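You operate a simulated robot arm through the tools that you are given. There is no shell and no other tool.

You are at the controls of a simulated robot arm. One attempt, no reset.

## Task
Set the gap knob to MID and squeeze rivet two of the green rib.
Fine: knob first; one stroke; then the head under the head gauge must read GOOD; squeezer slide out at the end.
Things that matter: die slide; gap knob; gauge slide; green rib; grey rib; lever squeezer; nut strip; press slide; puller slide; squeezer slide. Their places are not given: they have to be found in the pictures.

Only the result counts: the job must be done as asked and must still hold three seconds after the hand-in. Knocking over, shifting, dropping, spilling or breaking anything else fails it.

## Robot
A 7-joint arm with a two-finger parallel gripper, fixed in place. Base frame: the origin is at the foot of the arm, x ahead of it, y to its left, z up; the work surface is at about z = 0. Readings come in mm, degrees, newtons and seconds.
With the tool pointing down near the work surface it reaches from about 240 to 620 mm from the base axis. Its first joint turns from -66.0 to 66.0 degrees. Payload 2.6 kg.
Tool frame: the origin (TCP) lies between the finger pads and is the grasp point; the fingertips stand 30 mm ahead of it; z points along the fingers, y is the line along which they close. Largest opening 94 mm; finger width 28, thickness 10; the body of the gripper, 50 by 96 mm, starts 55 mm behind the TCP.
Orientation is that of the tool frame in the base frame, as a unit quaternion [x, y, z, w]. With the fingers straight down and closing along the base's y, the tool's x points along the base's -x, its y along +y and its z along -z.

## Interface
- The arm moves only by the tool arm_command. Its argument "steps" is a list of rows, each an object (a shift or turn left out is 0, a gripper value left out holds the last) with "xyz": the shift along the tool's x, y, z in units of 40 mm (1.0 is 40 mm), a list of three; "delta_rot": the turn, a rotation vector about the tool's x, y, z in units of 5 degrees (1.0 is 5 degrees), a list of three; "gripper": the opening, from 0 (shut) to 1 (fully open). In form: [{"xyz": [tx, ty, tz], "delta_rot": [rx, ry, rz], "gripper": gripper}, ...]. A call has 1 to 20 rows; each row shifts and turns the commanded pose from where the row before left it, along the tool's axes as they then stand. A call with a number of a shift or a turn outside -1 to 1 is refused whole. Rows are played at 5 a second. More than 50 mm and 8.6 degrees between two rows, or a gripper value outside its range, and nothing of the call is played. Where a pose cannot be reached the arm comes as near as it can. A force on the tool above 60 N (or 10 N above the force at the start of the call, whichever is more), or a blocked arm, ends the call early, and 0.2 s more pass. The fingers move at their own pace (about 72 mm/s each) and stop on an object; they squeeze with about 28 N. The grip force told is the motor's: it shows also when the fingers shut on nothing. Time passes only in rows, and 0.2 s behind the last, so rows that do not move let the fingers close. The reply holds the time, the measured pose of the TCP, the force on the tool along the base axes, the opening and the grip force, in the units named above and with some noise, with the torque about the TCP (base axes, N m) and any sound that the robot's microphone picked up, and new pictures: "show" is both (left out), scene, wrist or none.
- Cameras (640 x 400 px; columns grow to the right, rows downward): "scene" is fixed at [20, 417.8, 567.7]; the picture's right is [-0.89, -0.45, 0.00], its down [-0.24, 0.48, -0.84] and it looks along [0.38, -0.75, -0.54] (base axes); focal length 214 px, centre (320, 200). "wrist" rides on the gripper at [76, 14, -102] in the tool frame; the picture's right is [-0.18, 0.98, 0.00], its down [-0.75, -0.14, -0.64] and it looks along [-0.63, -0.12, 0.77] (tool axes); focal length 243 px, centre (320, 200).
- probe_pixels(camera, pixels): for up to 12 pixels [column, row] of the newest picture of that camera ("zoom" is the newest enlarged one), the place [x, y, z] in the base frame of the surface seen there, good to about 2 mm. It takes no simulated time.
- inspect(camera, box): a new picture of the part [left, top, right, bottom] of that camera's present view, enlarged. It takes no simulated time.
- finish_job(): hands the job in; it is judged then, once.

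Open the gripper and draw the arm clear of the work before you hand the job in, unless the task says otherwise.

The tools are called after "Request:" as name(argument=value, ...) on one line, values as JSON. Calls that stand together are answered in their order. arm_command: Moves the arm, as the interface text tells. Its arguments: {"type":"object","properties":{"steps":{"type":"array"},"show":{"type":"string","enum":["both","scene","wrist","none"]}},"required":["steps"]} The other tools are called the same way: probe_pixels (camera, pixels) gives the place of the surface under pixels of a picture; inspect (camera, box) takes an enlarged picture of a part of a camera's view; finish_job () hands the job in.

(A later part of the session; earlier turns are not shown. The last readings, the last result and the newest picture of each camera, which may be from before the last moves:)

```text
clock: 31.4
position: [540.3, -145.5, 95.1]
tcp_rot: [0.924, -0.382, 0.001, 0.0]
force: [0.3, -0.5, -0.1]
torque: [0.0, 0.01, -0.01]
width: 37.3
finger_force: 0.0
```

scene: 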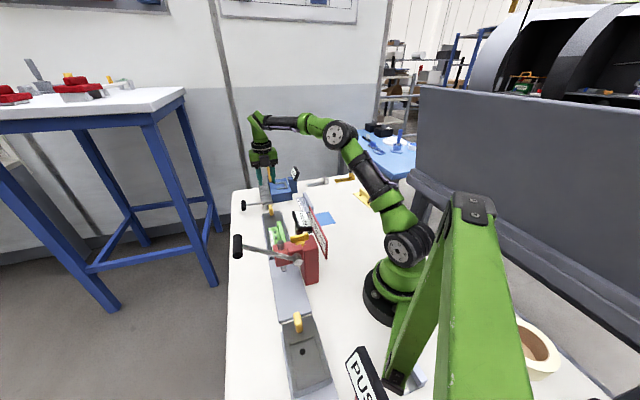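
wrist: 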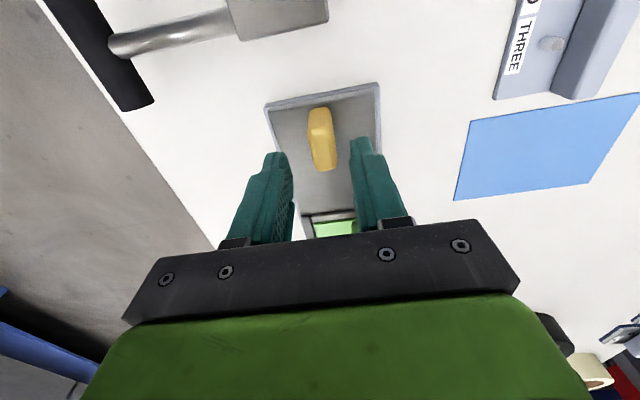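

Fingers straddle the knob. I probe knob and fingertips to check how far along the rail the pads overlap it.

Request:
inspect(camera="wrist", box=[240, 80, 400, 240])

Request:
probe_pixels(camera="wrist", pixels=[[319, 112], [318, 125], [320, 145], [324, 162], [326, 168], [311, 140], [331, 140], [275, 158], [361, 145], [286, 160], [352, 150]])

```text
2.50 times, centred on (320, 160) of wrist
```

zoom: 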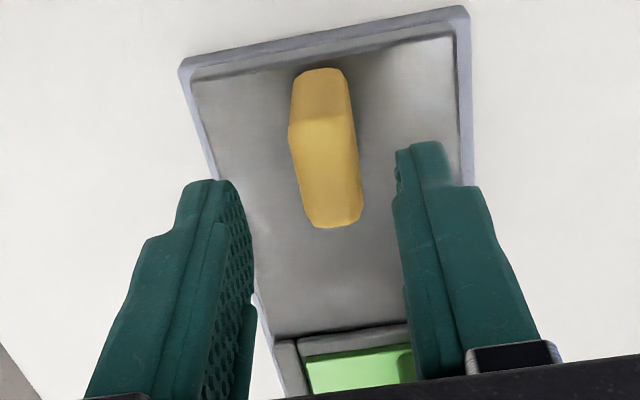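

```text
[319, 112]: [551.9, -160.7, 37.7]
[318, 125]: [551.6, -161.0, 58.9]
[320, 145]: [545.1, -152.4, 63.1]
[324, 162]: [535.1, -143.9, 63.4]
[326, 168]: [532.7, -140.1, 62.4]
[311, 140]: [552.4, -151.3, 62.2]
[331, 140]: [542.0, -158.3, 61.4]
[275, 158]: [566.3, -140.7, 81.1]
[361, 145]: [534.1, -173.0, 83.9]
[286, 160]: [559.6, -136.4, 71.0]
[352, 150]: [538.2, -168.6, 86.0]
```

Knob centre r≈277.4, s≈−489; TCP is at r 279.2, s −485. I nudge 2–3 mm, descend to z≈62 and close.

Request:
arm_command(steps=[{"xyz": [0.075, 0.045, 0.3]}, {"xyz": [0, 0, 0.53]}, {}, {"gripper": 0}, {"gripper": 0}, {"gripper": 0}])

```text
clock: 32.8
position: [539.6, -149.2, 64.8]
tcp_rot: [0.924, -0.382, 0.0, 0.001]
force: [0.3, -0.8, -2.0]
torque: [-0.11, -0.14, -0.15]
width: 20.6
finger_force: 45.1
```

scene: 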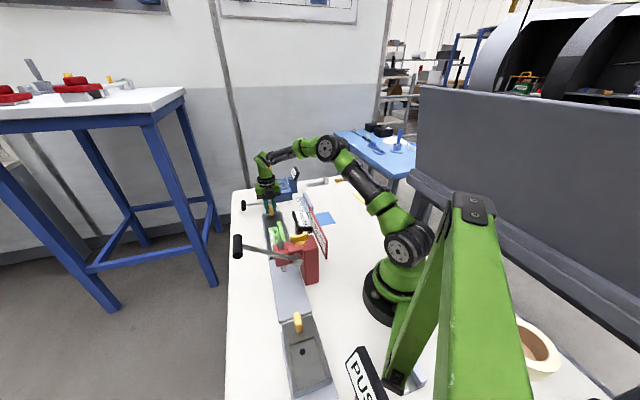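
wrist: 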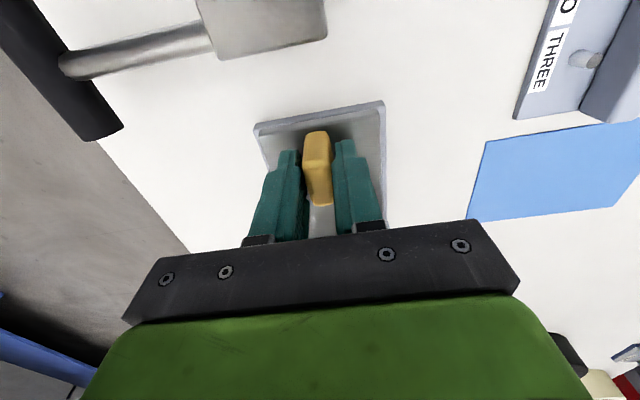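

Gripped (20.6 mm). I start sliding along the rail toward the squeezer (tool −x) by 80 mm and watch the forces.

Request:
arm_command(steps=[{"xyz": [-0.4, 0, 0]}, {"xyz": [-0.4, 0, 0]}, {"xyz": [-0.4, 0, 0]}, {"xyz": [-0.4, 0, 0]}, {"xyz": [-0.4, 0, 0]}])

```text
clock: 34.0
position: [484.1, -93.1, 64.5]
tcp_rot: [0.924, -0.382, -0.001, 0.002]
force: [-1.0, -3.8, -20.7]
torque: [-0.38, -0.27, 0.05]
width: 20.3
finger_force: 45.0
```

scene: 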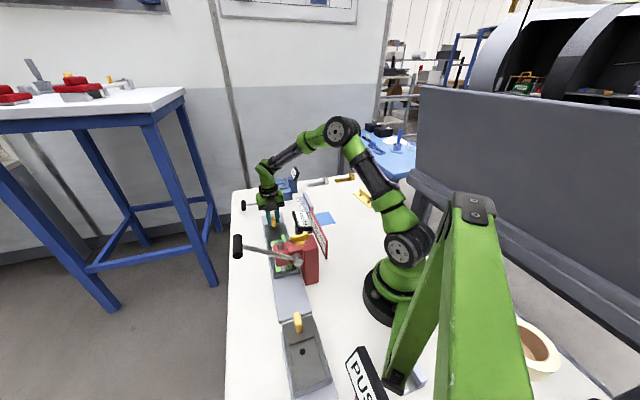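
wrist: 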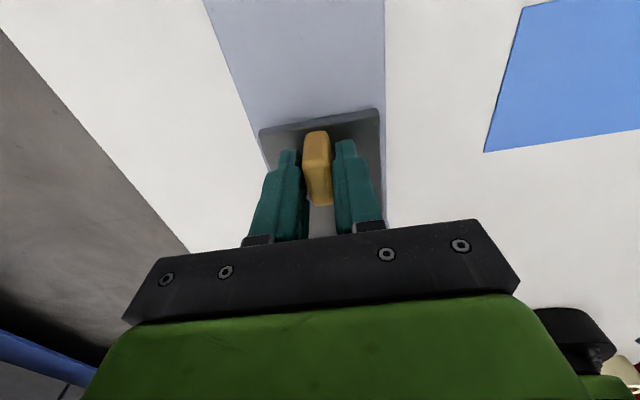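

Slide moves smoothly (s −487 → −408). Pull on z is −21 N, so I lower the command by ~1 mm and advance another 72 mm.

Request:
arm_command(steps=[{"xyz": [-0.3, 0, 0.03]}, {"xyz": [-0.3, 0, 0.01]}, {"xyz": [-0.3, 0, 0]}, {"xyz": [-0.3, 0, 0]}, {"xyz": [-0.3, 0, 0]}, {"xyz": [-0.3, 0, 0]}])

```text
clock: 35.4
position: [435.4, -45.2, 66.0]
tcp_rot: [0.924, -0.383, 0.002, 0.002]
force: [-16.7, -18.5, 19.1]
torque: [0.14, 0.32, 0.07]
width: 20.3
finger_force: 45.0
```

scene: 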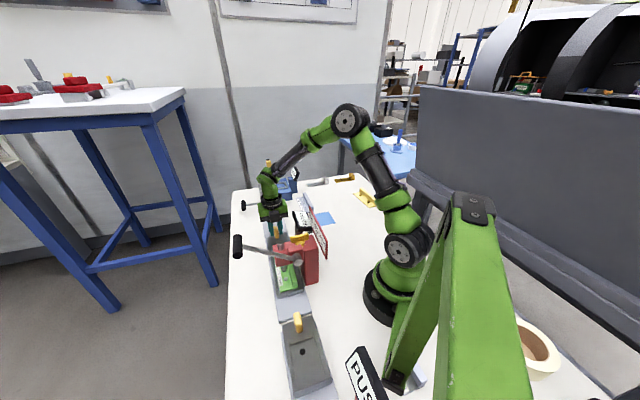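
wrist: 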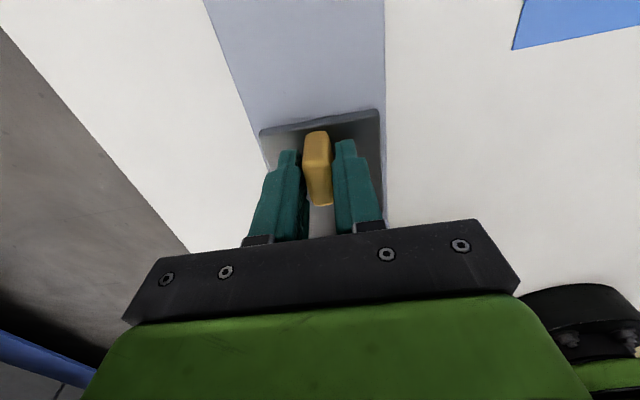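

Moved 147 mm so far; side load of 25 N toward −v, which I will relax. I enlarge the scene picture around the throat to see rivet two relative to the ram.

Request:
inspect(camera="scene", box=[255, 225, 335, 300])

```text
5.33 times, centred on (295, 262) of scene
```

zoom: 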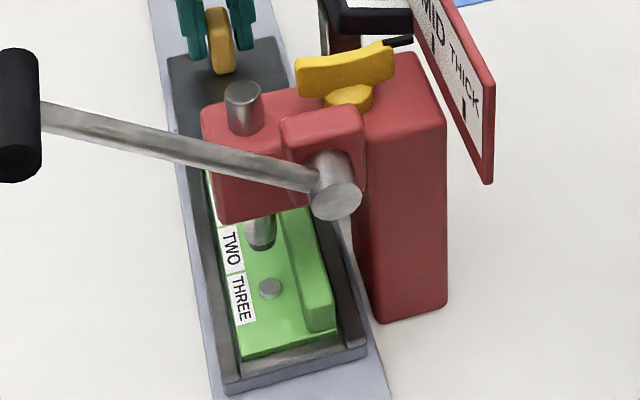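

Ram tip shows at (260,240) and rivet three at (270,288) in the zoom. I probe both to compute the remaining travel.

Request:
probe_pixels(camera="zoom", pixels=[[270, 286], [270, 291], [260, 230], [260, 240], [260, 246], [248, 232], [273, 235], [244, 95], [232, 245], [243, 300], [251, 356], [241, 345]])

Request:
probe_pixels(camera="zoom", pixels=[[259, 228], [261, 236], [244, 90], [243, 120], [270, 288], [266, 288], [275, 288], [337, 325], [222, 380], [368, 352], [220, 50], [300, 380]])

```text
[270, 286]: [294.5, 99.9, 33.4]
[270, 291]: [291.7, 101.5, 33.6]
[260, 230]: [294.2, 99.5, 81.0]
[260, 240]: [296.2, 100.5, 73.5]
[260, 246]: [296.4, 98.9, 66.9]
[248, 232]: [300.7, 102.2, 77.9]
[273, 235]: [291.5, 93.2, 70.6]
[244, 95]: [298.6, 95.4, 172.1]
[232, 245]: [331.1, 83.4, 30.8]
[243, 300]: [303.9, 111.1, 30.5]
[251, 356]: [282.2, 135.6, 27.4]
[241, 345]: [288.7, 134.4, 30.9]
```

```text
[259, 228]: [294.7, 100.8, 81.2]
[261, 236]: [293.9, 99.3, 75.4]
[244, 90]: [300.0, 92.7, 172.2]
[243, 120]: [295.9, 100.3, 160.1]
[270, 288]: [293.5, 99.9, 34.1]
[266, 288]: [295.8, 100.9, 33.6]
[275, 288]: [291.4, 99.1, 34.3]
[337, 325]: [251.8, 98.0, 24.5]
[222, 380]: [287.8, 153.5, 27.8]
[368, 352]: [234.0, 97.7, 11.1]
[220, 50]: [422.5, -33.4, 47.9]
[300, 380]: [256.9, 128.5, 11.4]
```

Rivet three is at s≈−137, ram axis at s≈−145, spacing ≈35.6 mm, so rivet two is at ≈−172.5 and needs +27.5 mm. I advance that much, relaxing the side load slightly.

Request:
arm_command(steps=[{"xyz": [-0.17, 0.03, 0]}, {"xyz": [-0.17, 0.0, -0.015]}, {"xyz": [-0.17, 0, 0]}, {"xyz": [-0.17, 0, 0]}, {}])

Request:
inspect(camera="scene", box=[255, 225, 335, 300])

```text
clock: 36.6
position: [413.9, -23.3, 64.8]
tcp_rot: [0.924, -0.382, 0.001, 0.0]
force: [-8.0, -12.9, 9.1]
torque: [-0.24, -0.28, -0.2]
width: 20.3
finger_force: 44.9
```

scene: 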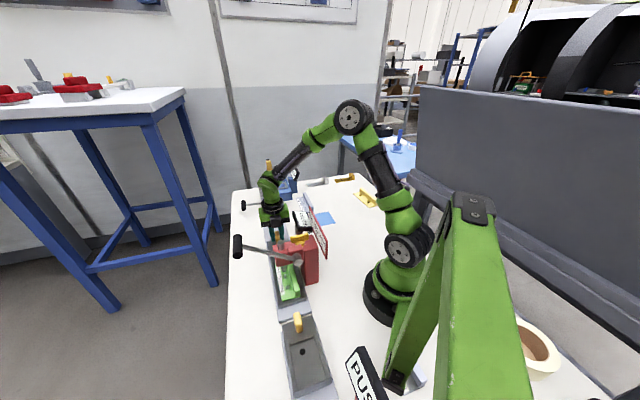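
wrist: 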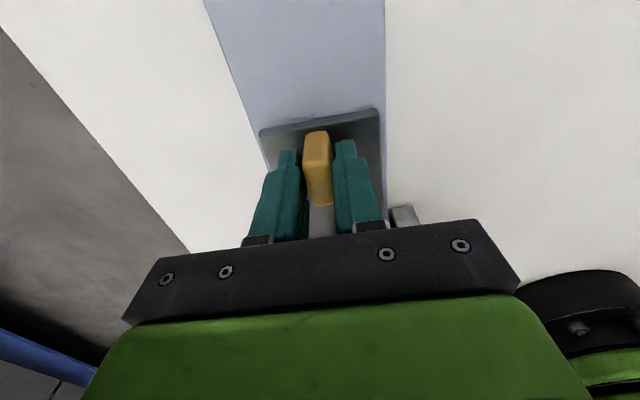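

```text
5.33 times, centred on (295, 262) of scene
```

zoom: 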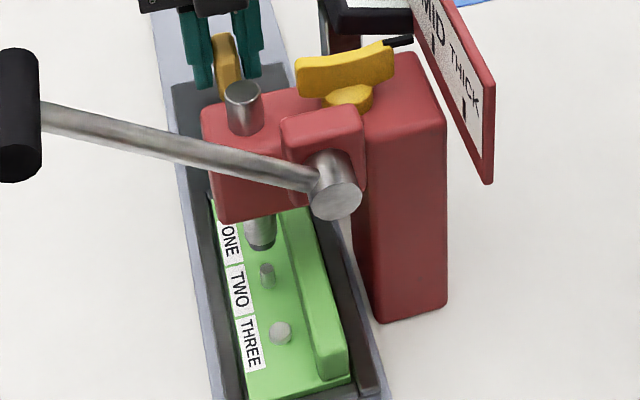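

By projection, the point right under the ram axis at z=42 should appear at zoom (267,265), where rivet two's top now is. I probe to confirm.

Request:
probe_pixels(camera="zoom", pixels=[[267, 266], [267, 270], [267, 276], [262, 270], [272, 272], [280, 333], [280, 328], [280, 338], [259, 246], [260, 235], [260, 228], [244, 90]])

Request:
inspect(camera="scene", box=[270, 255, 305, 295])

```text
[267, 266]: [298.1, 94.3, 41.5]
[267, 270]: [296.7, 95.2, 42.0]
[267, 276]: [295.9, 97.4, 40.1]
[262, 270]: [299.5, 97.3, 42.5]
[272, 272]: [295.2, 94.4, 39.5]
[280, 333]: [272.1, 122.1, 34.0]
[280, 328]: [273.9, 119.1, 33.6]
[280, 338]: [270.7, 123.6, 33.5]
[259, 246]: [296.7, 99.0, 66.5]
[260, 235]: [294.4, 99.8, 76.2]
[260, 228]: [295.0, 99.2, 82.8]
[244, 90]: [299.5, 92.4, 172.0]
```

```text
10.00 times, centred on (288, 275) of scene
```

zoom: 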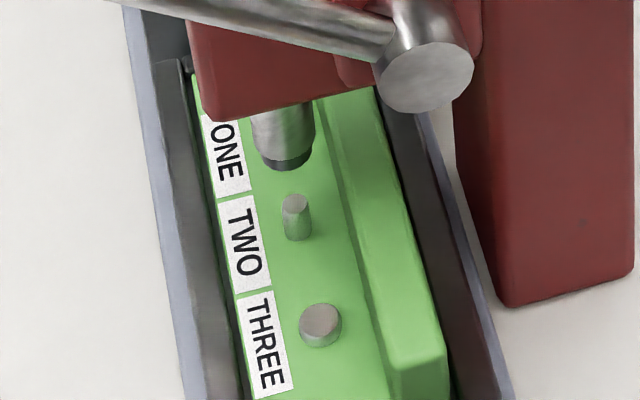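

Estimates: rivet two top s≈−142.8, ram axis s≈−145.5, so maybe 2–3 mm past. Before squeezing I want a better sideways look, so I release the slide knob, rise 150 mm and turn the tool a further −45°.

Request:
arm_command(steps=[{"gripper": 0.4}, {"gripper": 0.4}, {"xyz": [0, 0, -0.5]}, {"xyz": [0, 0, -0.8]}, {"xyz": [0, 0, -0.9]}, {"xyz": [0, 0, -0.9]}, {"xyz": [0, 0, -0.7]}, {"delta_rot": [0, 0, -1]}, {"delta_rot": [0, 0, -1]}, {"delta_rot": [0, 0, -1]}, {"delta_rot": [0, 0, -1]}, {"delta_rot": [0, 0, -1]}, {"delta_rot": [0, 0, -1]}, {"delta_rot": [0, 0, -1]}, {"delta_rot": [0, 0, -1]}, {"delta_rot": [0, 0, -1]}])

```text
clock: 40.0
position: [414.7, -24.0, 216.4]
tcp_rot: [0.999, -0.045, 0.0, 0.0]
force: [0.1, 0.2, -0.4]
torque: [0.01, 0.01, 0.0]
width: 37.6
finger_force: 0.1
out of reach, approached as far as the arm can: row 16
```

scene: 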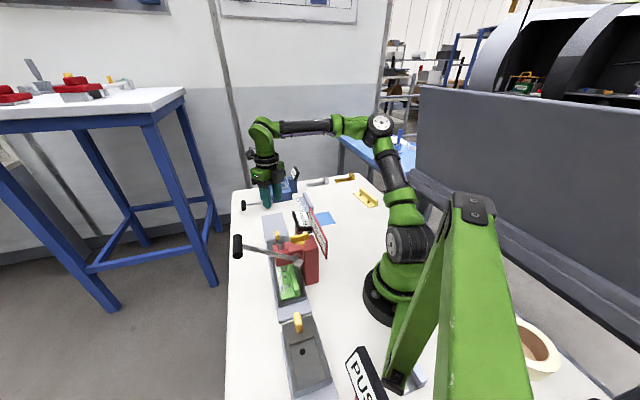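
wrist: 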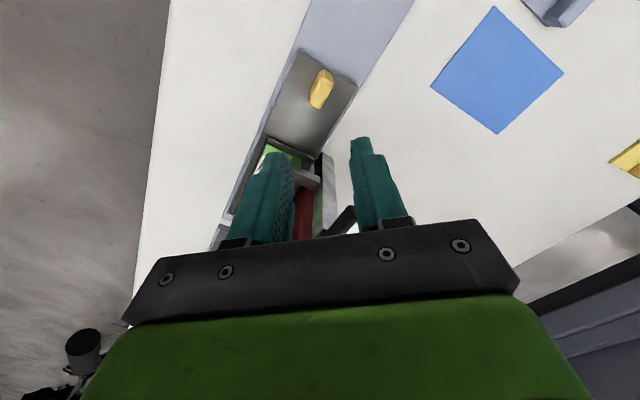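

Reached −175°, enough for a diagonal view. I move so that the throat under the ram comes into the picture, staying at z≈140.

Request:
arm_command(steps=[{"xyz": [-0.364, -0.762, 0.3]}, {"xyz": [-0.364, -0.762, 0.3]}, {"xyz": [-0.364, -0.762, 0.3]}, {"xyz": [0, 0, 0.5]}, {"xyz": [0, 0, 0.5]}])

Request:
inspect(camera="wrist", box=[270, 90, 400, 230])

```text
clock: 41.2
position: [376.3, 72.3, 139.8]
tcp_rot: [0.999, -0.043, 0.002, 0.0]
force: [0.3, -0.1, 0.6]
torque: [0.03, 0.0, -0.03]
width: 37.7
finger_force: 0.0
```

scene: 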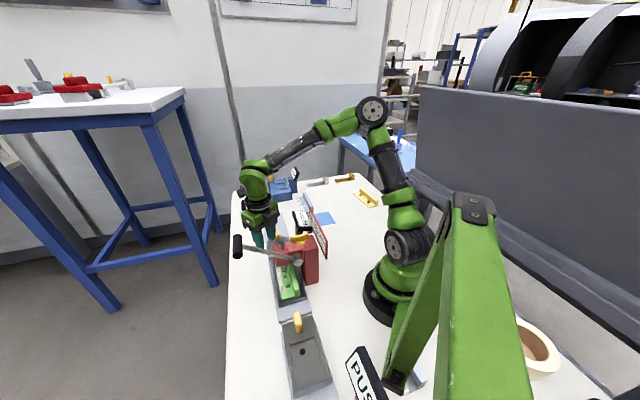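
wrist: 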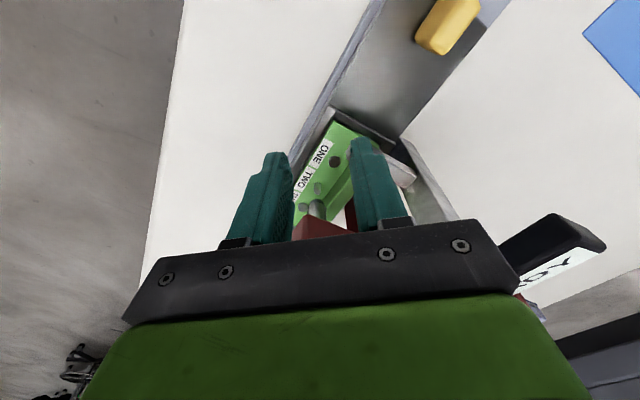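

```text
2.86 times, centred on (335, 160) of wrist
```

zoom: 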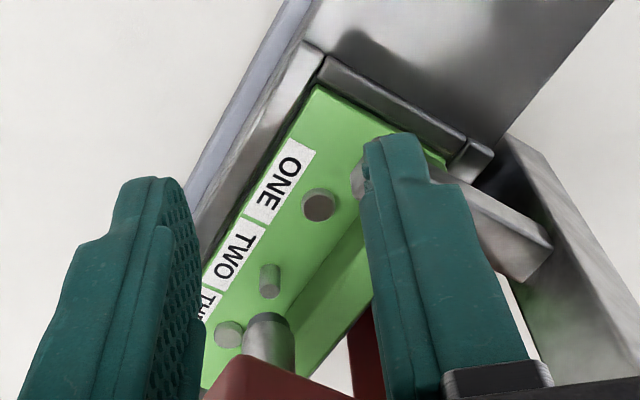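

Rivet two (zoom (270,280)) and ram (zoom (270,335)) line up in the column direction. I enlarge further to measure.

Request:
inspect(camera="wrist", box=[292, 185, 342, 220])

Request:
probe_pixels(camera="wrist", pixels=[[317, 202], [318, 206], [317, 212], [318, 216], [335, 162], [303, 208], [314, 214], [321, 214]])

```text
11.43 times, centred on (317, 202) of wrist
```

zoom: 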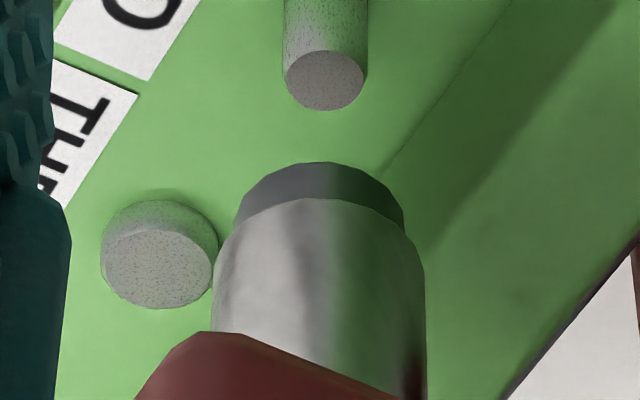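

```text
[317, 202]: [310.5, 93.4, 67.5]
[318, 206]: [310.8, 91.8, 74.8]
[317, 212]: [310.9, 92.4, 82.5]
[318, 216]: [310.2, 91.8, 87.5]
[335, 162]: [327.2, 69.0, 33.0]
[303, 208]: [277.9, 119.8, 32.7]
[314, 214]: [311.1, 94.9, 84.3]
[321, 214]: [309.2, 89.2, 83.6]
```

Triangulating the column alignments from both cameras gives rivet two within about 1 mm of the ram axis. I double-check with direct probes of the rivet top, and view again in the scene.

Request:
probe_pixels(camera="zoom", pixels=[[325, 80], [310, 80], [340, 80], [325, 65], [325, 95], [325, 70], [155, 265], [140, 265], [170, 265]])

Request:
inspect(camera="scene", box=[270, 255, 305, 295])

```text
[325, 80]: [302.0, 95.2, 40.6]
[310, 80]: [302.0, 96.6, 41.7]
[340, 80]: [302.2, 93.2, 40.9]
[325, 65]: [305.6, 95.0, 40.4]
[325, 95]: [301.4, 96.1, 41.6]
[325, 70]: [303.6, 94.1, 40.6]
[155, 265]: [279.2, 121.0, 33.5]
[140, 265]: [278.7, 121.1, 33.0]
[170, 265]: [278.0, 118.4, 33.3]
```

```text
10.00 times, centred on (288, 275) of scene
```

zoom: 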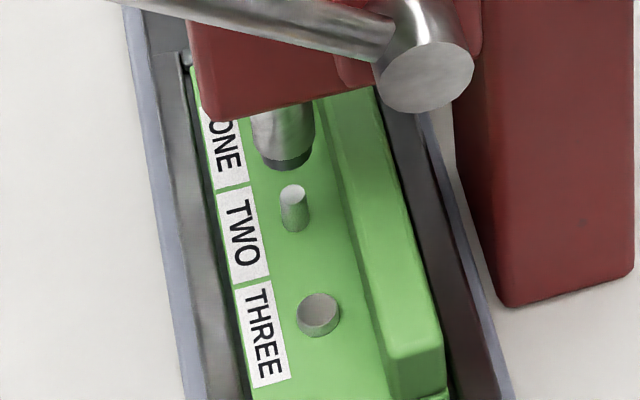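

The slide settled ~3 mm back on release and rivet two is now at s≈−146.2 against ram ≈−146.4 — aligned. Now I measure the lever's pivot and handle.

Request:
inspect(camera="scene", box=[225, 225, 315, 285])

Request:
probe_pixels(camera="scene", pixels=[[299, 263], [296, 262], [301, 263], [298, 258], [236, 237], [240, 237], [236, 246], [240, 246], [238, 256], [246, 248], [260, 251], [285, 258]])

```text
6.67 times, centred on (270, 255) of scene
```

zoom: 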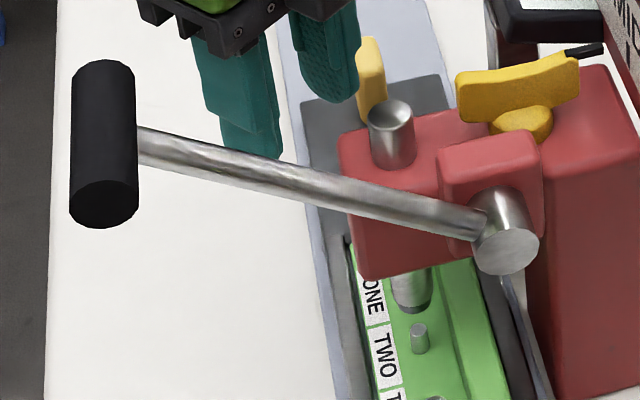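

```text
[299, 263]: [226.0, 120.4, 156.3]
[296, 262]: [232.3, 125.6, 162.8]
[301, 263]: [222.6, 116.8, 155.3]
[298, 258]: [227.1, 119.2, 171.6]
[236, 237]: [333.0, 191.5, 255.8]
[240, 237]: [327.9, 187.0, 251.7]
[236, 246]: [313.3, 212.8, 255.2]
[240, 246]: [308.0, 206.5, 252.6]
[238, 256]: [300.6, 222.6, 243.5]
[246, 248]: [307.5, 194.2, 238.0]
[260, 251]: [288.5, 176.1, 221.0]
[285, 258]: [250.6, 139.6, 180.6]
```

Lever: pivot r≈245, z≈158; handle bar centre r≈370, z≈245, s≈−80, length 50, radius 10; lever arm ≈152 mm at 35°. I rise to z≈330 and turn back to the −45° orientation to press the bar from above with both fingertips.

Request:
arm_command(steps=[{"xyz": [0, 0, -0.95]}, {"xyz": [0, 0, -0.95]}, {"xyz": [0, 0, -0.95]}, {"xyz": [0, 0, -0.95]}, {"xyz": [0, 0, -0.95]}, {"delta_rot": [0, 0, 1]}, {"delta_rot": [0, 0, 1]}, {"delta_rot": [0, 0, 1]}, {"delta_rot": [0, 0, 1]}, {"delta_rot": [0, 0, 1]}, {"delta_rot": [0, 0, 1]}, {"delta_rot": [0, 0, 1]}, {"delta_rot": [0, 0, 1]}, {"delta_rot": [0, 0, 1]}, {"delta_rot": [0, 0, 1]}, {"delta_rot": [0, 0, 1]}, {"delta_rot": [0, 0, 1]}, {"delta_rot": [0, 0, 1]}, {"delta_rot": [0, 0, 1]}, {"delta_rot": [0, 0, 1]}], show="none")

```text
clock: 45.4
position: [377.3, 70.2, 332.9]
tcp_rot: [0.764, -0.645, 0.001, 0.0]
force: [-0.8, -0.1, -0.2]
torque: [-0.02, 0.02, 0.01]
width: 37.8
finger_force: 0.1
```

Orientation is at −80°; I finish the turn to tool x = −v, set the opening to ~18 mm and move above the handle bar (318, 205) at z≈312.

Request:
arm_command(steps=[{"delta_rot": [0, 0, 1], "gripper": 0.2}, {"delta_rot": [0, 0, 1]}, {"delta_rot": [0, 0, 1]}, {"delta_rot": [0, 0, 1]}, {"delta_rot": [0, 0, 1]}, {"delta_rot": [0, 0, 1]}, {"delta_rot": [0, 0, 1]}, {"delta_rot": [0, 0, 1]}, {"delta_rot": [0, 0, 1]}, {"delta_rot": [0, 0, 1]}, {"delta_rot": [0, 0, 0.92]}, {"xyz": [-0.335, 0.8575, 0.12]}, {"xyz": [-0.335, 0.8575, 0.12]}, {"xyz": [-0.335, 0.8575, 0.12]}, {"xyz": [-0.335, 0.8575, 0.12]}, {}])

```text
clock: 48.8
position: [316.6, 206.2, 311.8]
tcp_rot: [-0.384, 0.923, 0.0, 0.002]
force: [-0.8, -1.3, -0.6]
torque: [0.01, 0.01, -0.02]
width: 18.9
finger_force: 0.1
```

scene: 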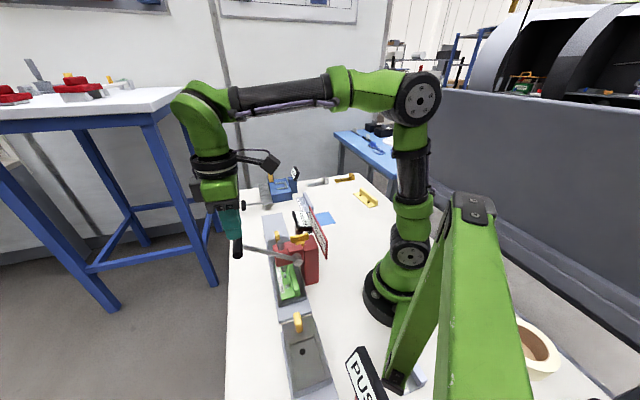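
wrist: 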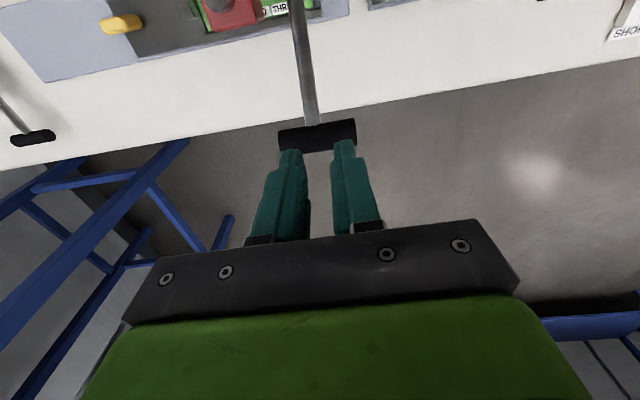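

TCP sits over the bar centre (rod at col 312 between the fingers). I come down to contact and begin following the lever's arc, watching forces.

Request:
arm_command(steps=[{"xyz": [0, -0.03, 0.4]}, {"xyz": [0, 0, 0.25]}, {"xyz": [-0.165, 0, 0.28]}, {"xyz": [-0.155, 0, 0.295]}])

```text
clock: 49.8
position: [326.6, 213.5, 263.8]
tcp_rot: [-0.386, 0.922, 0.0, 0.002]
force: [0.9, 0.9, 1.0]
torque: [0.05, 0.01, 0.0]
width: 19.0
finger_force: 0.3
```

scene: 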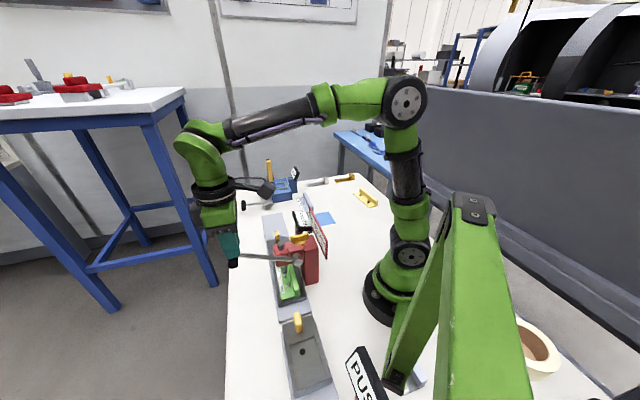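
wrist: 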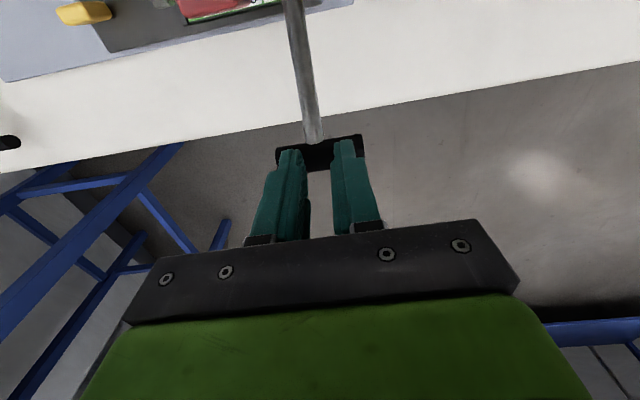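

The lever follows with very little force. I continue along the arc down to near horizontal.

Request:
arm_command(steps=[{"xyz": [-0.125, 0, 0.305]}, {"xyz": [-0.1, 0, 0.3175]}, {"xyz": [-0.0725, 0, 0.3225]}])

```text
clock: 50.6
position: [337.3, 221.5, 223.8]
tcp_rot: [-0.385, 0.923, 0.0, 0.001]
force: [-0.5, 0.9, -0.2]
torque: [0.02, -0.03, -0.03]
width: 18.8
finger_force: 0.2
```

scene: 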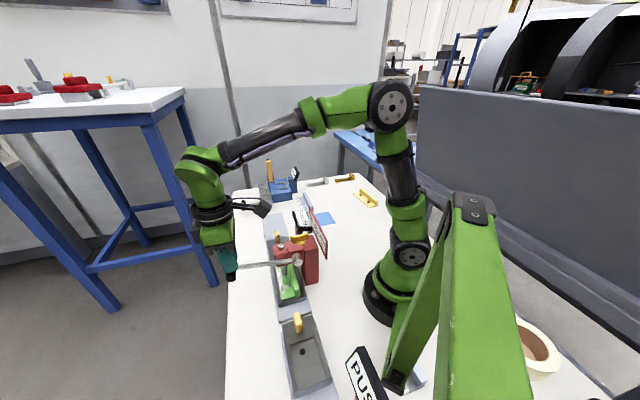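
wrist: 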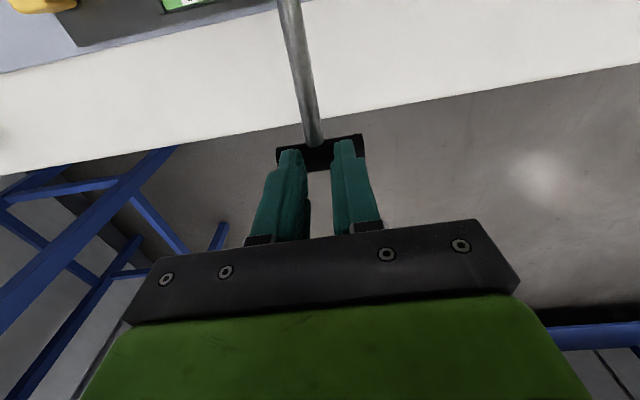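

Still light. I check the ram position in the throat before going on.

Request:
inspect(camera="scene", box=[215, 225, 325, 300])

```text
5.33 times, centred on (270, 262) of scene
```

zoom: 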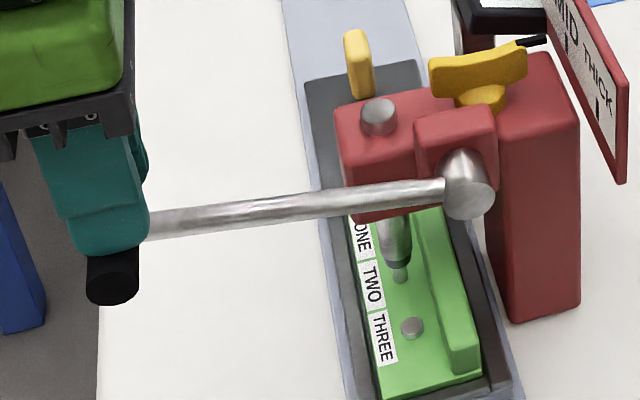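

The ram descends right over rivet two. I keep pressing along the arc in small steps.

Request:
arm_command(steps=[{"xyz": [-0.0425, 0, 0.33]}, {"xyz": [-0.015, 0, 0.33]}], show="scene")

Request:
inspect(camera="scene", box=[215, 225, 325, 300])

```text
clock: 51.2
position: [337.7, 223.3, 199.0]
tcp_rot: [-0.384, 0.923, 0.0, 0.002]
force: [0.2, -0.8, 0.6]
torque: [0.0, 0.04, 0.01]
width: 18.8
finger_force: 0.0
```

scene: 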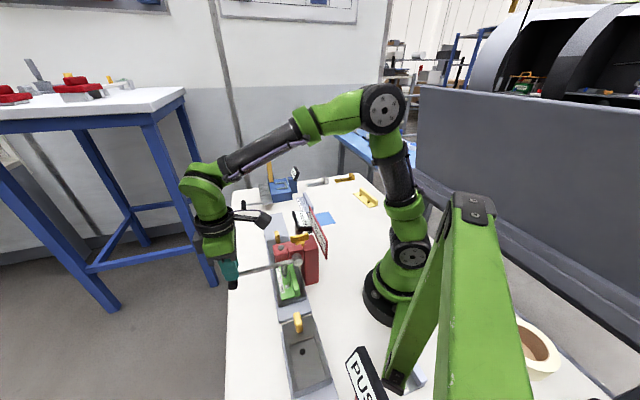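

```text
5.33 times, centred on (270, 262) of scene
```

zoom: 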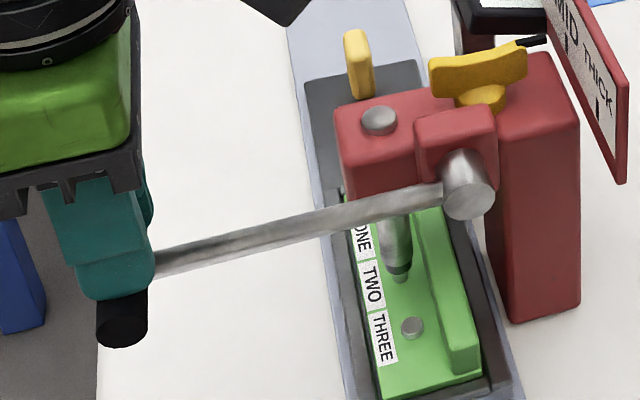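

Ram tip is close to the rivet's top at lever ≈0°. I continue the stroke further down.

Request:
arm_command(steps=[{"xyz": [0.015, 0, 0.33]}, {"xyz": [0.0425, 0, 0.33]}], show="scene")

Request:
inspect(camera="scene", box=[215, 225, 325, 300])

```text
clock: 51.8
position: [335.4, 223.0, 171.7]
tcp_rot: [-0.386, 0.922, -0.001, 0.002]
force: [0.1, -0.1, 2.0]
torque: [0.01, 0.01, -0.01]
width: 18.7
finger_force: 0.0
```

scene: 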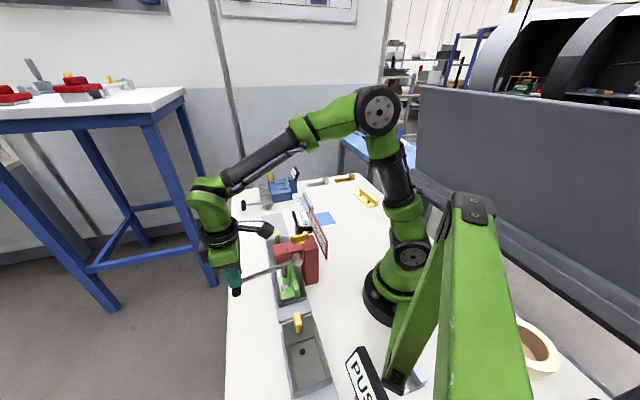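

```text
5.33 times, centred on (270, 262) of scene
```

zoom: 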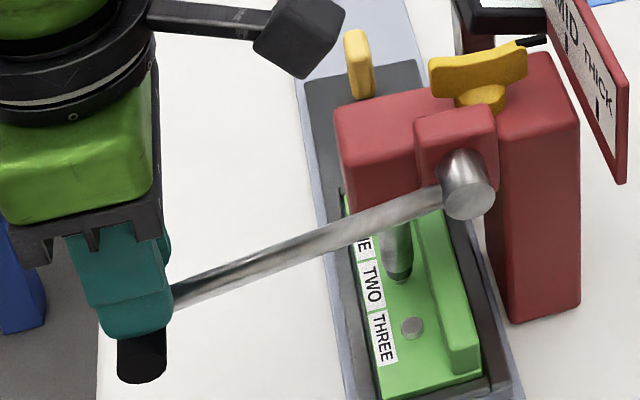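

Ram tip now reaches the rivet. I press on, one–two 5° steps at a time.

Request:
arm_command(steps=[{"xyz": [0.0725, 0, 0.3225]}, {"xyz": [0.05, 0, 0.16]}], show="scene")

Request:
inspect(camera="scene", box=[215, 225, 325, 300])

```text
clock: 52.4
position: [334.1, 218.8, 152.7]
tcp_rot: [-0.386, 0.923, 0.0, 0.002]
force: [0.0, 1.6, 1.4]
torque: [0.04, 0.02, 0.02]
width: 18.9
finger_force: 0.7
```

scene: 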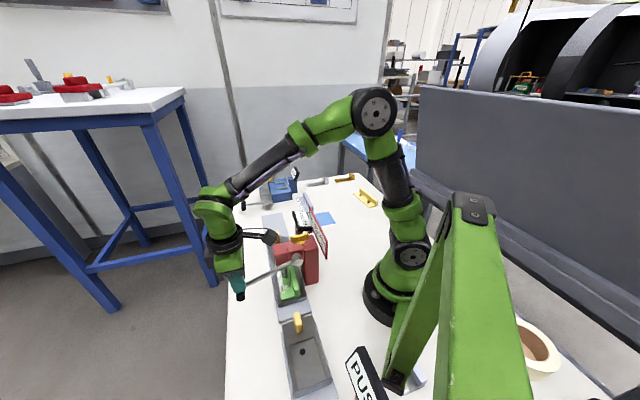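

```text
5.33 times, centred on (270, 262) of scene
```

zoom: 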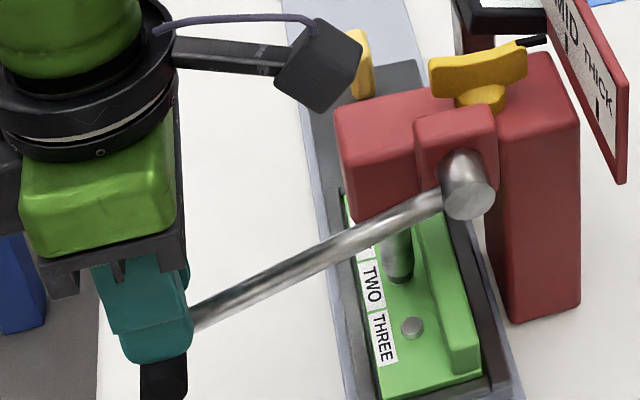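

Force is still small; the ram covers rivet two. I continue down.

Request:
arm_command(steps=[{"xyz": [0.055, 0, 0.16]}, {"xyz": [0.06, 0, 0.155]}], show="scene")

Request:
inspect(camera="scene", box=[215, 225, 325, 300])

```text
clock: 53.0
position: [329.9, 214.6, 139.6]
tcp_rot: [-0.385, 0.923, 0.0, 0.001]
force: [-1.3, 1.0, 2.2]
torque: [0.04, 0.08, 0.01]
width: 19.4
finger_force: 0.6
```

scene: 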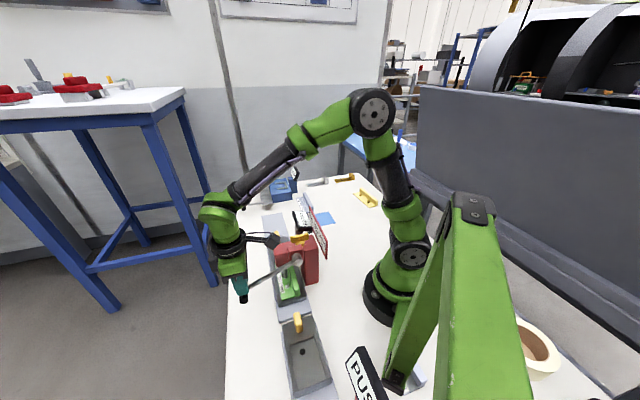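

```text
5.33 times, centred on (270, 262) of scene
```

zoom: 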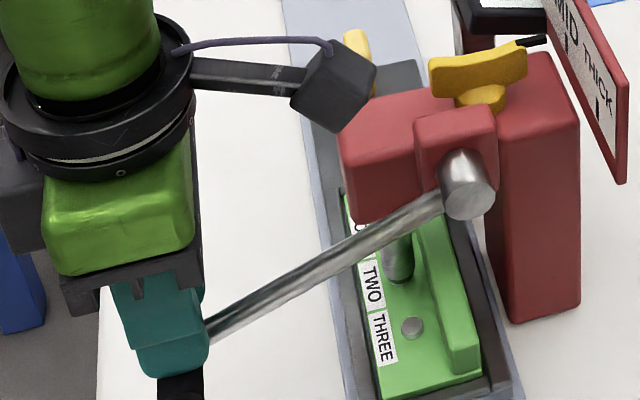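

Lever at about −23°, force still ~2 N. I go on in similar steps.

Request:
arm_command(steps=[{"xyz": [0.065, 0, 0.15]}, {"xyz": [0.075, 0, 0.15]}], show="scene")

Request:
inspect(camera="scene", box=[215, 225, 325, 300])

```text
clock: 53.6
position: [326.3, 210.0, 127.8]
tcp_rot: [-0.384, 0.923, 0.0, 0.002]
force: [0.8, 2.0, 1.5]
torque: [0.04, 0.0, 0.01]
width: 19.1
finger_force: 0.1
```

scene: 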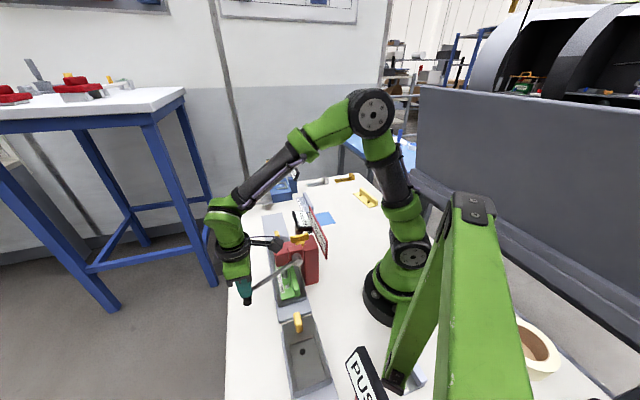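

```text
5.33 times, centred on (270, 262) of scene
```

zoom: 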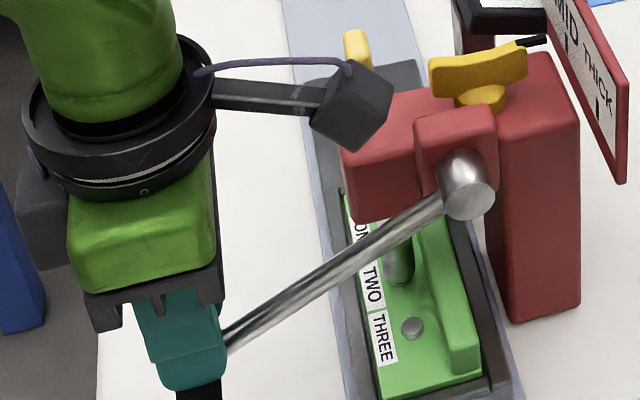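

I take a closer look at the ram tip and rivet two now.

Request:
inspect(camera="scene", box=[270, 255, 305, 295])

```text
10.00 times, centred on (288, 275) of scene
```

zoom: 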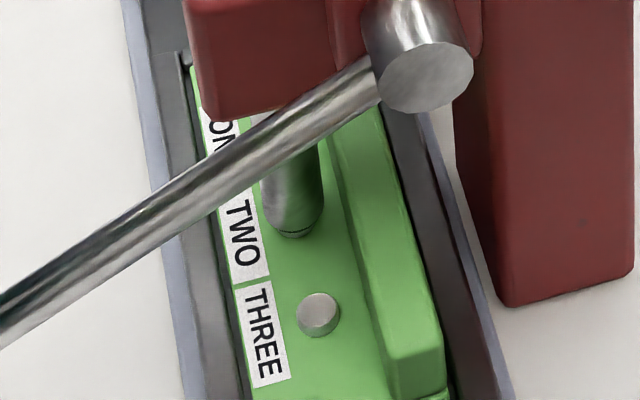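

The ram is down on rivet two. I continue until I feel the gap stop.

Request:
arm_command(steps=[{"xyz": [0.08, 0, 0.145]}, {"xyz": [0.085, 0, 0.14]}], show="scene")

Request:
inspect(camera="scene", box=[215, 225, 325, 300])

```text
clock: 54.2
position: [320.7, 206.4, 116.0]
tcp_rot: [-0.386, 0.923, 0.0, 0.002]
force: [-0.2, 1.8, 2.2]
torque: [0.07, 0.02, -0.02]
width: 19.1
finger_force: 0.9
```

scene: 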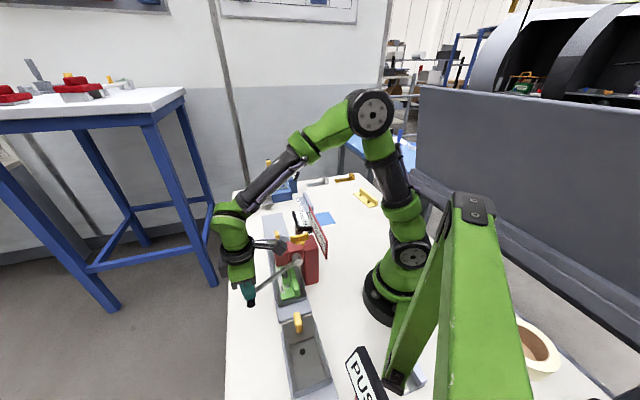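

```text
5.33 times, centred on (270, 262) of scene
```

zoom: 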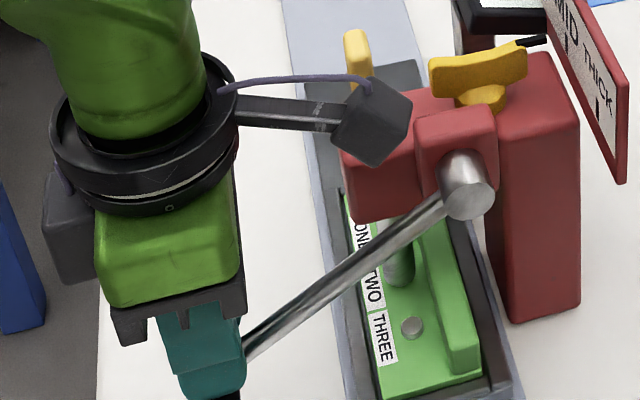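

Lever ≈ −33°, force 2 N, no stop yet. I keep going; the wrist camera (z≈218) is still well clear of the pivot.

Request:
arm_command(steps=[{"xyz": [0.09, 0, 0.135]}, {"xyz": [0.095, 0, 0.13]}], show="scene")

Request:
inspect(camera="scene", box=[215, 225, 325, 300])

```text
clock: 54.9
position: [319.1, 205.0, 114.0]
tcp_rot: [-0.386, 0.923, 0.0, 0.009]
force: [-4.5, -3.4, 16.2]
torque: [0.07, 0.27, 0.07]
width: 19.3
finger_force: 0.3
stopped in row 2: the force on the tool passed its limit at 67 N (the readings are from after the stop); the commanded pose is now the measured one
```

scene: 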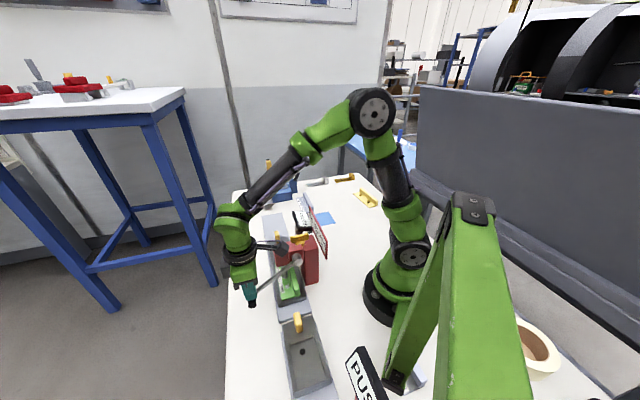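

```text
5.33 times, centred on (270, 262) of scene
```

zoom: 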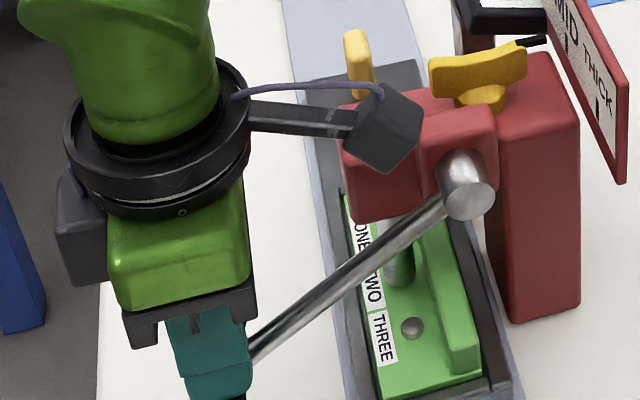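

A firm stop at 67 N with the lever at about −34°: full stroke reached. I check the display before letting the lever up.

Request:
inspect(camera="scene", box=[275, 185, 335, 262])

Request:
inspect(camera="scene", box=[270, 255, 305, 295])

```text
5.19 times, centred on (305, 224) of scene
```

zoom: 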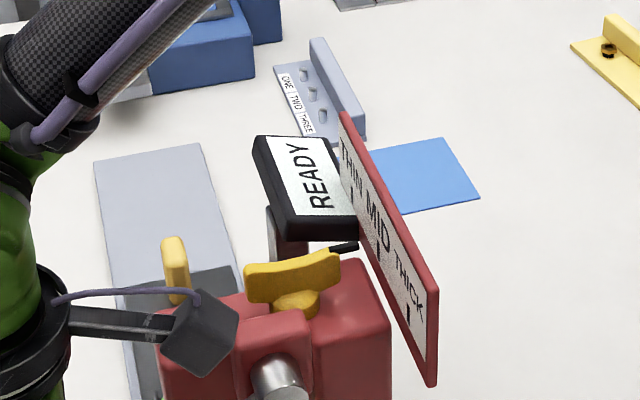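

```text
10.00 times, centred on (288, 275) of scene
```

zoom: 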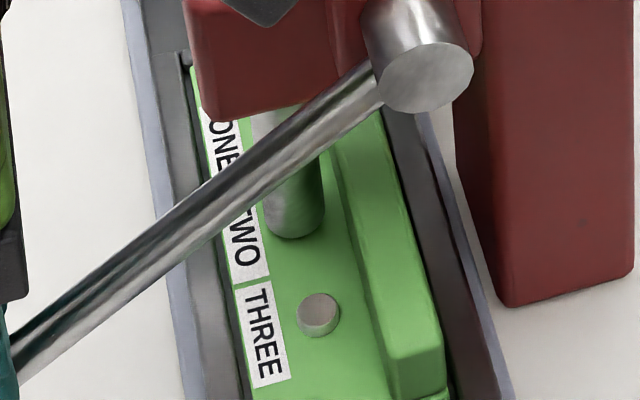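

The rivet is squeezed; the gauge still shows READY since nothing is under it. I retract upward along the arc and see whether the lever springs back.

Request:
arm_command(steps=[{"xyz": [-0.09, 0, -0.14]}, {"xyz": [-0.16, 0, -0.29]}, {"xyz": [-0.125, 0, -0.305]}, {"xyz": [-0.1, 0, -0.32]}])

Request:
inspect(camera="scene", box=[215, 225, 325, 300])

```text
clock: 55.9
position: [333.4, 217.9, 154.6]
tcp_rot: [-0.386, 0.922, -0.001, 0.008]
force: [0.4, 0.4, 1.1]
torque: [0.01, -0.01, -0.02]
width: 18.6
finger_force: 0.1
```

scene: 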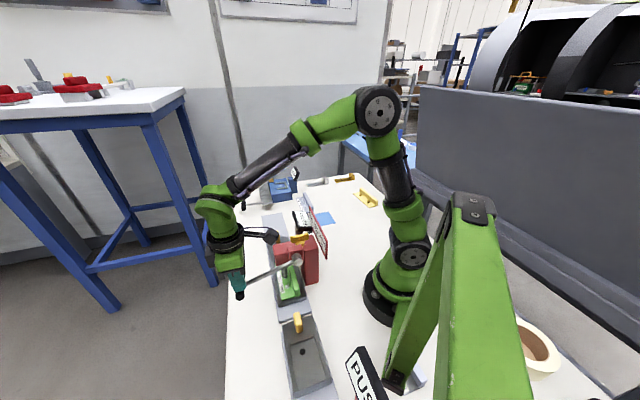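
wrist: 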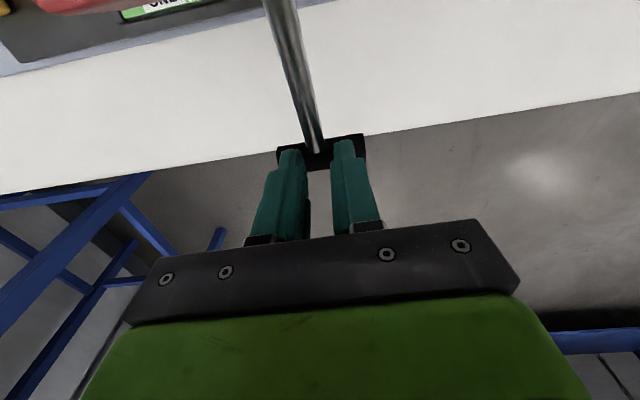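

```text
5.33 times, centred on (270, 262) of scene
```

zoom: 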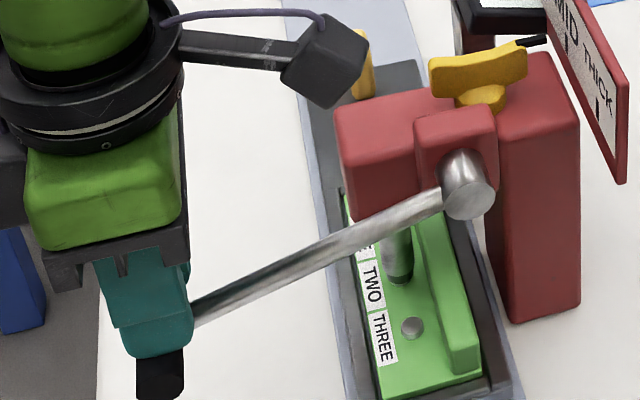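

The lever springs back with the fingers. I guide it up along its arc to its rest position, then lift clear.

Request:
arm_command(steps=[{"xyz": [-0.12, 0, -0.425]}, {"xyz": [-0.03, 0, -0.33]}, {"xyz": [-0.0275, 0, -0.33]}, {"xyz": [0.0275, 0, -0.33]}, {"xyz": [0.03, 0, -0.33]}, {"xyz": [0.08, 0, -0.32]}, {"xyz": [0.09, 0, -0.32]}, {"xyz": [0.13, 0, -0.3]}, {"xyz": [0.15, 0, -0.3]}, {"xyz": [0.15, 0, -0.3]}, {"xyz": [0, 0, -0.4]}, {"xyz": [0, 0, -0.6]}])

Request:
inspect(camera="scene", box=[215, 225, 325, 300])

```text
clock: 58.5
position: [316.5, 201.8, 325.8]
tcp_rot: [-0.385, 0.923, -0.001, 0.009]
force: [-0.6, -0.4, 0.0]
torque: [-0.01, 0.01, -0.03]
width: 18.7
finger_force: 0.0
```

scene: 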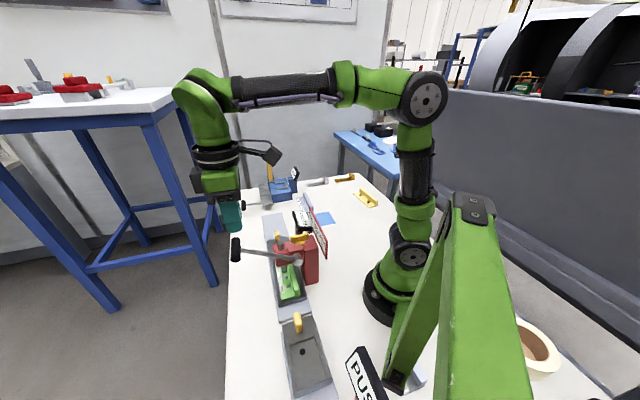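
wrist: 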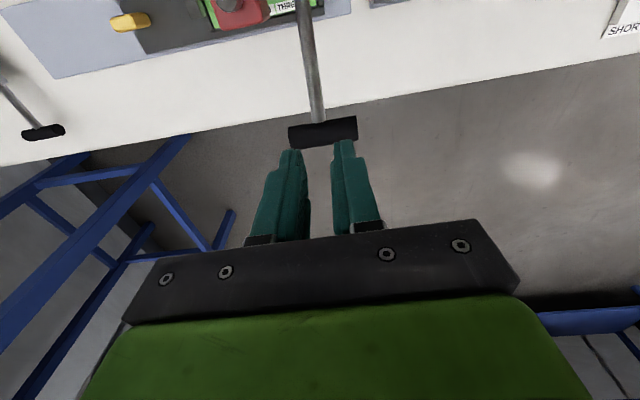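

```text
5.33 times, centred on (270, 262) of scene
```

zoom: 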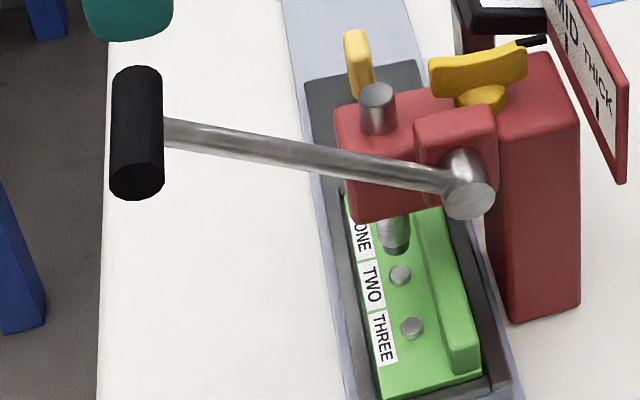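

Rivet two now has a formed head and the lever is back up. I turn the tool to −135° again to go and fetch the slide's knob.

Request:
arm_command(steps=[{"delta_rot": [-0.1, 0.18, 0.06], "gripper": 0.4}, {"delta_rot": [0, 0, -1]}, {"delta_rot": [0, 0, -1]}, {"delta_rot": [0, 0, -1]}, {"delta_rot": [0, 0, -1]}, {"delta_rot": [0, 0, -1]}, {"delta_rot": [0, 0, -1]}, {"delta_rot": [0, 0, -1]}, {"delta_rot": [0, 0, -1]}, {"delta_rot": [0, 0, -1]}, {"delta_rot": [0, 0, -1]}, {"delta_rot": [0, 0, -1]}, {"delta_rot": [0, 0, -1]}, {"delta_rot": [0, 0, -1]}, {"delta_rot": [0, 0, -1]}, {"delta_rot": [0, 0, -1]}, {"delta_rot": [0, 0, -1]}, {"delta_rot": [0, 0, -1]}, {"delta_rot": [0, 0, -1]}], show="none")

```text
clock: 62.5
position: [317.5, 203.2, 326.4]
tcp_rot: [0.924, -0.382, -0.001, -0.001]
force: [0.8, -0.2, 0.3]
torque: [0.03, -0.01, -0.01]
width: 37.6
finger_force: 0.1
```

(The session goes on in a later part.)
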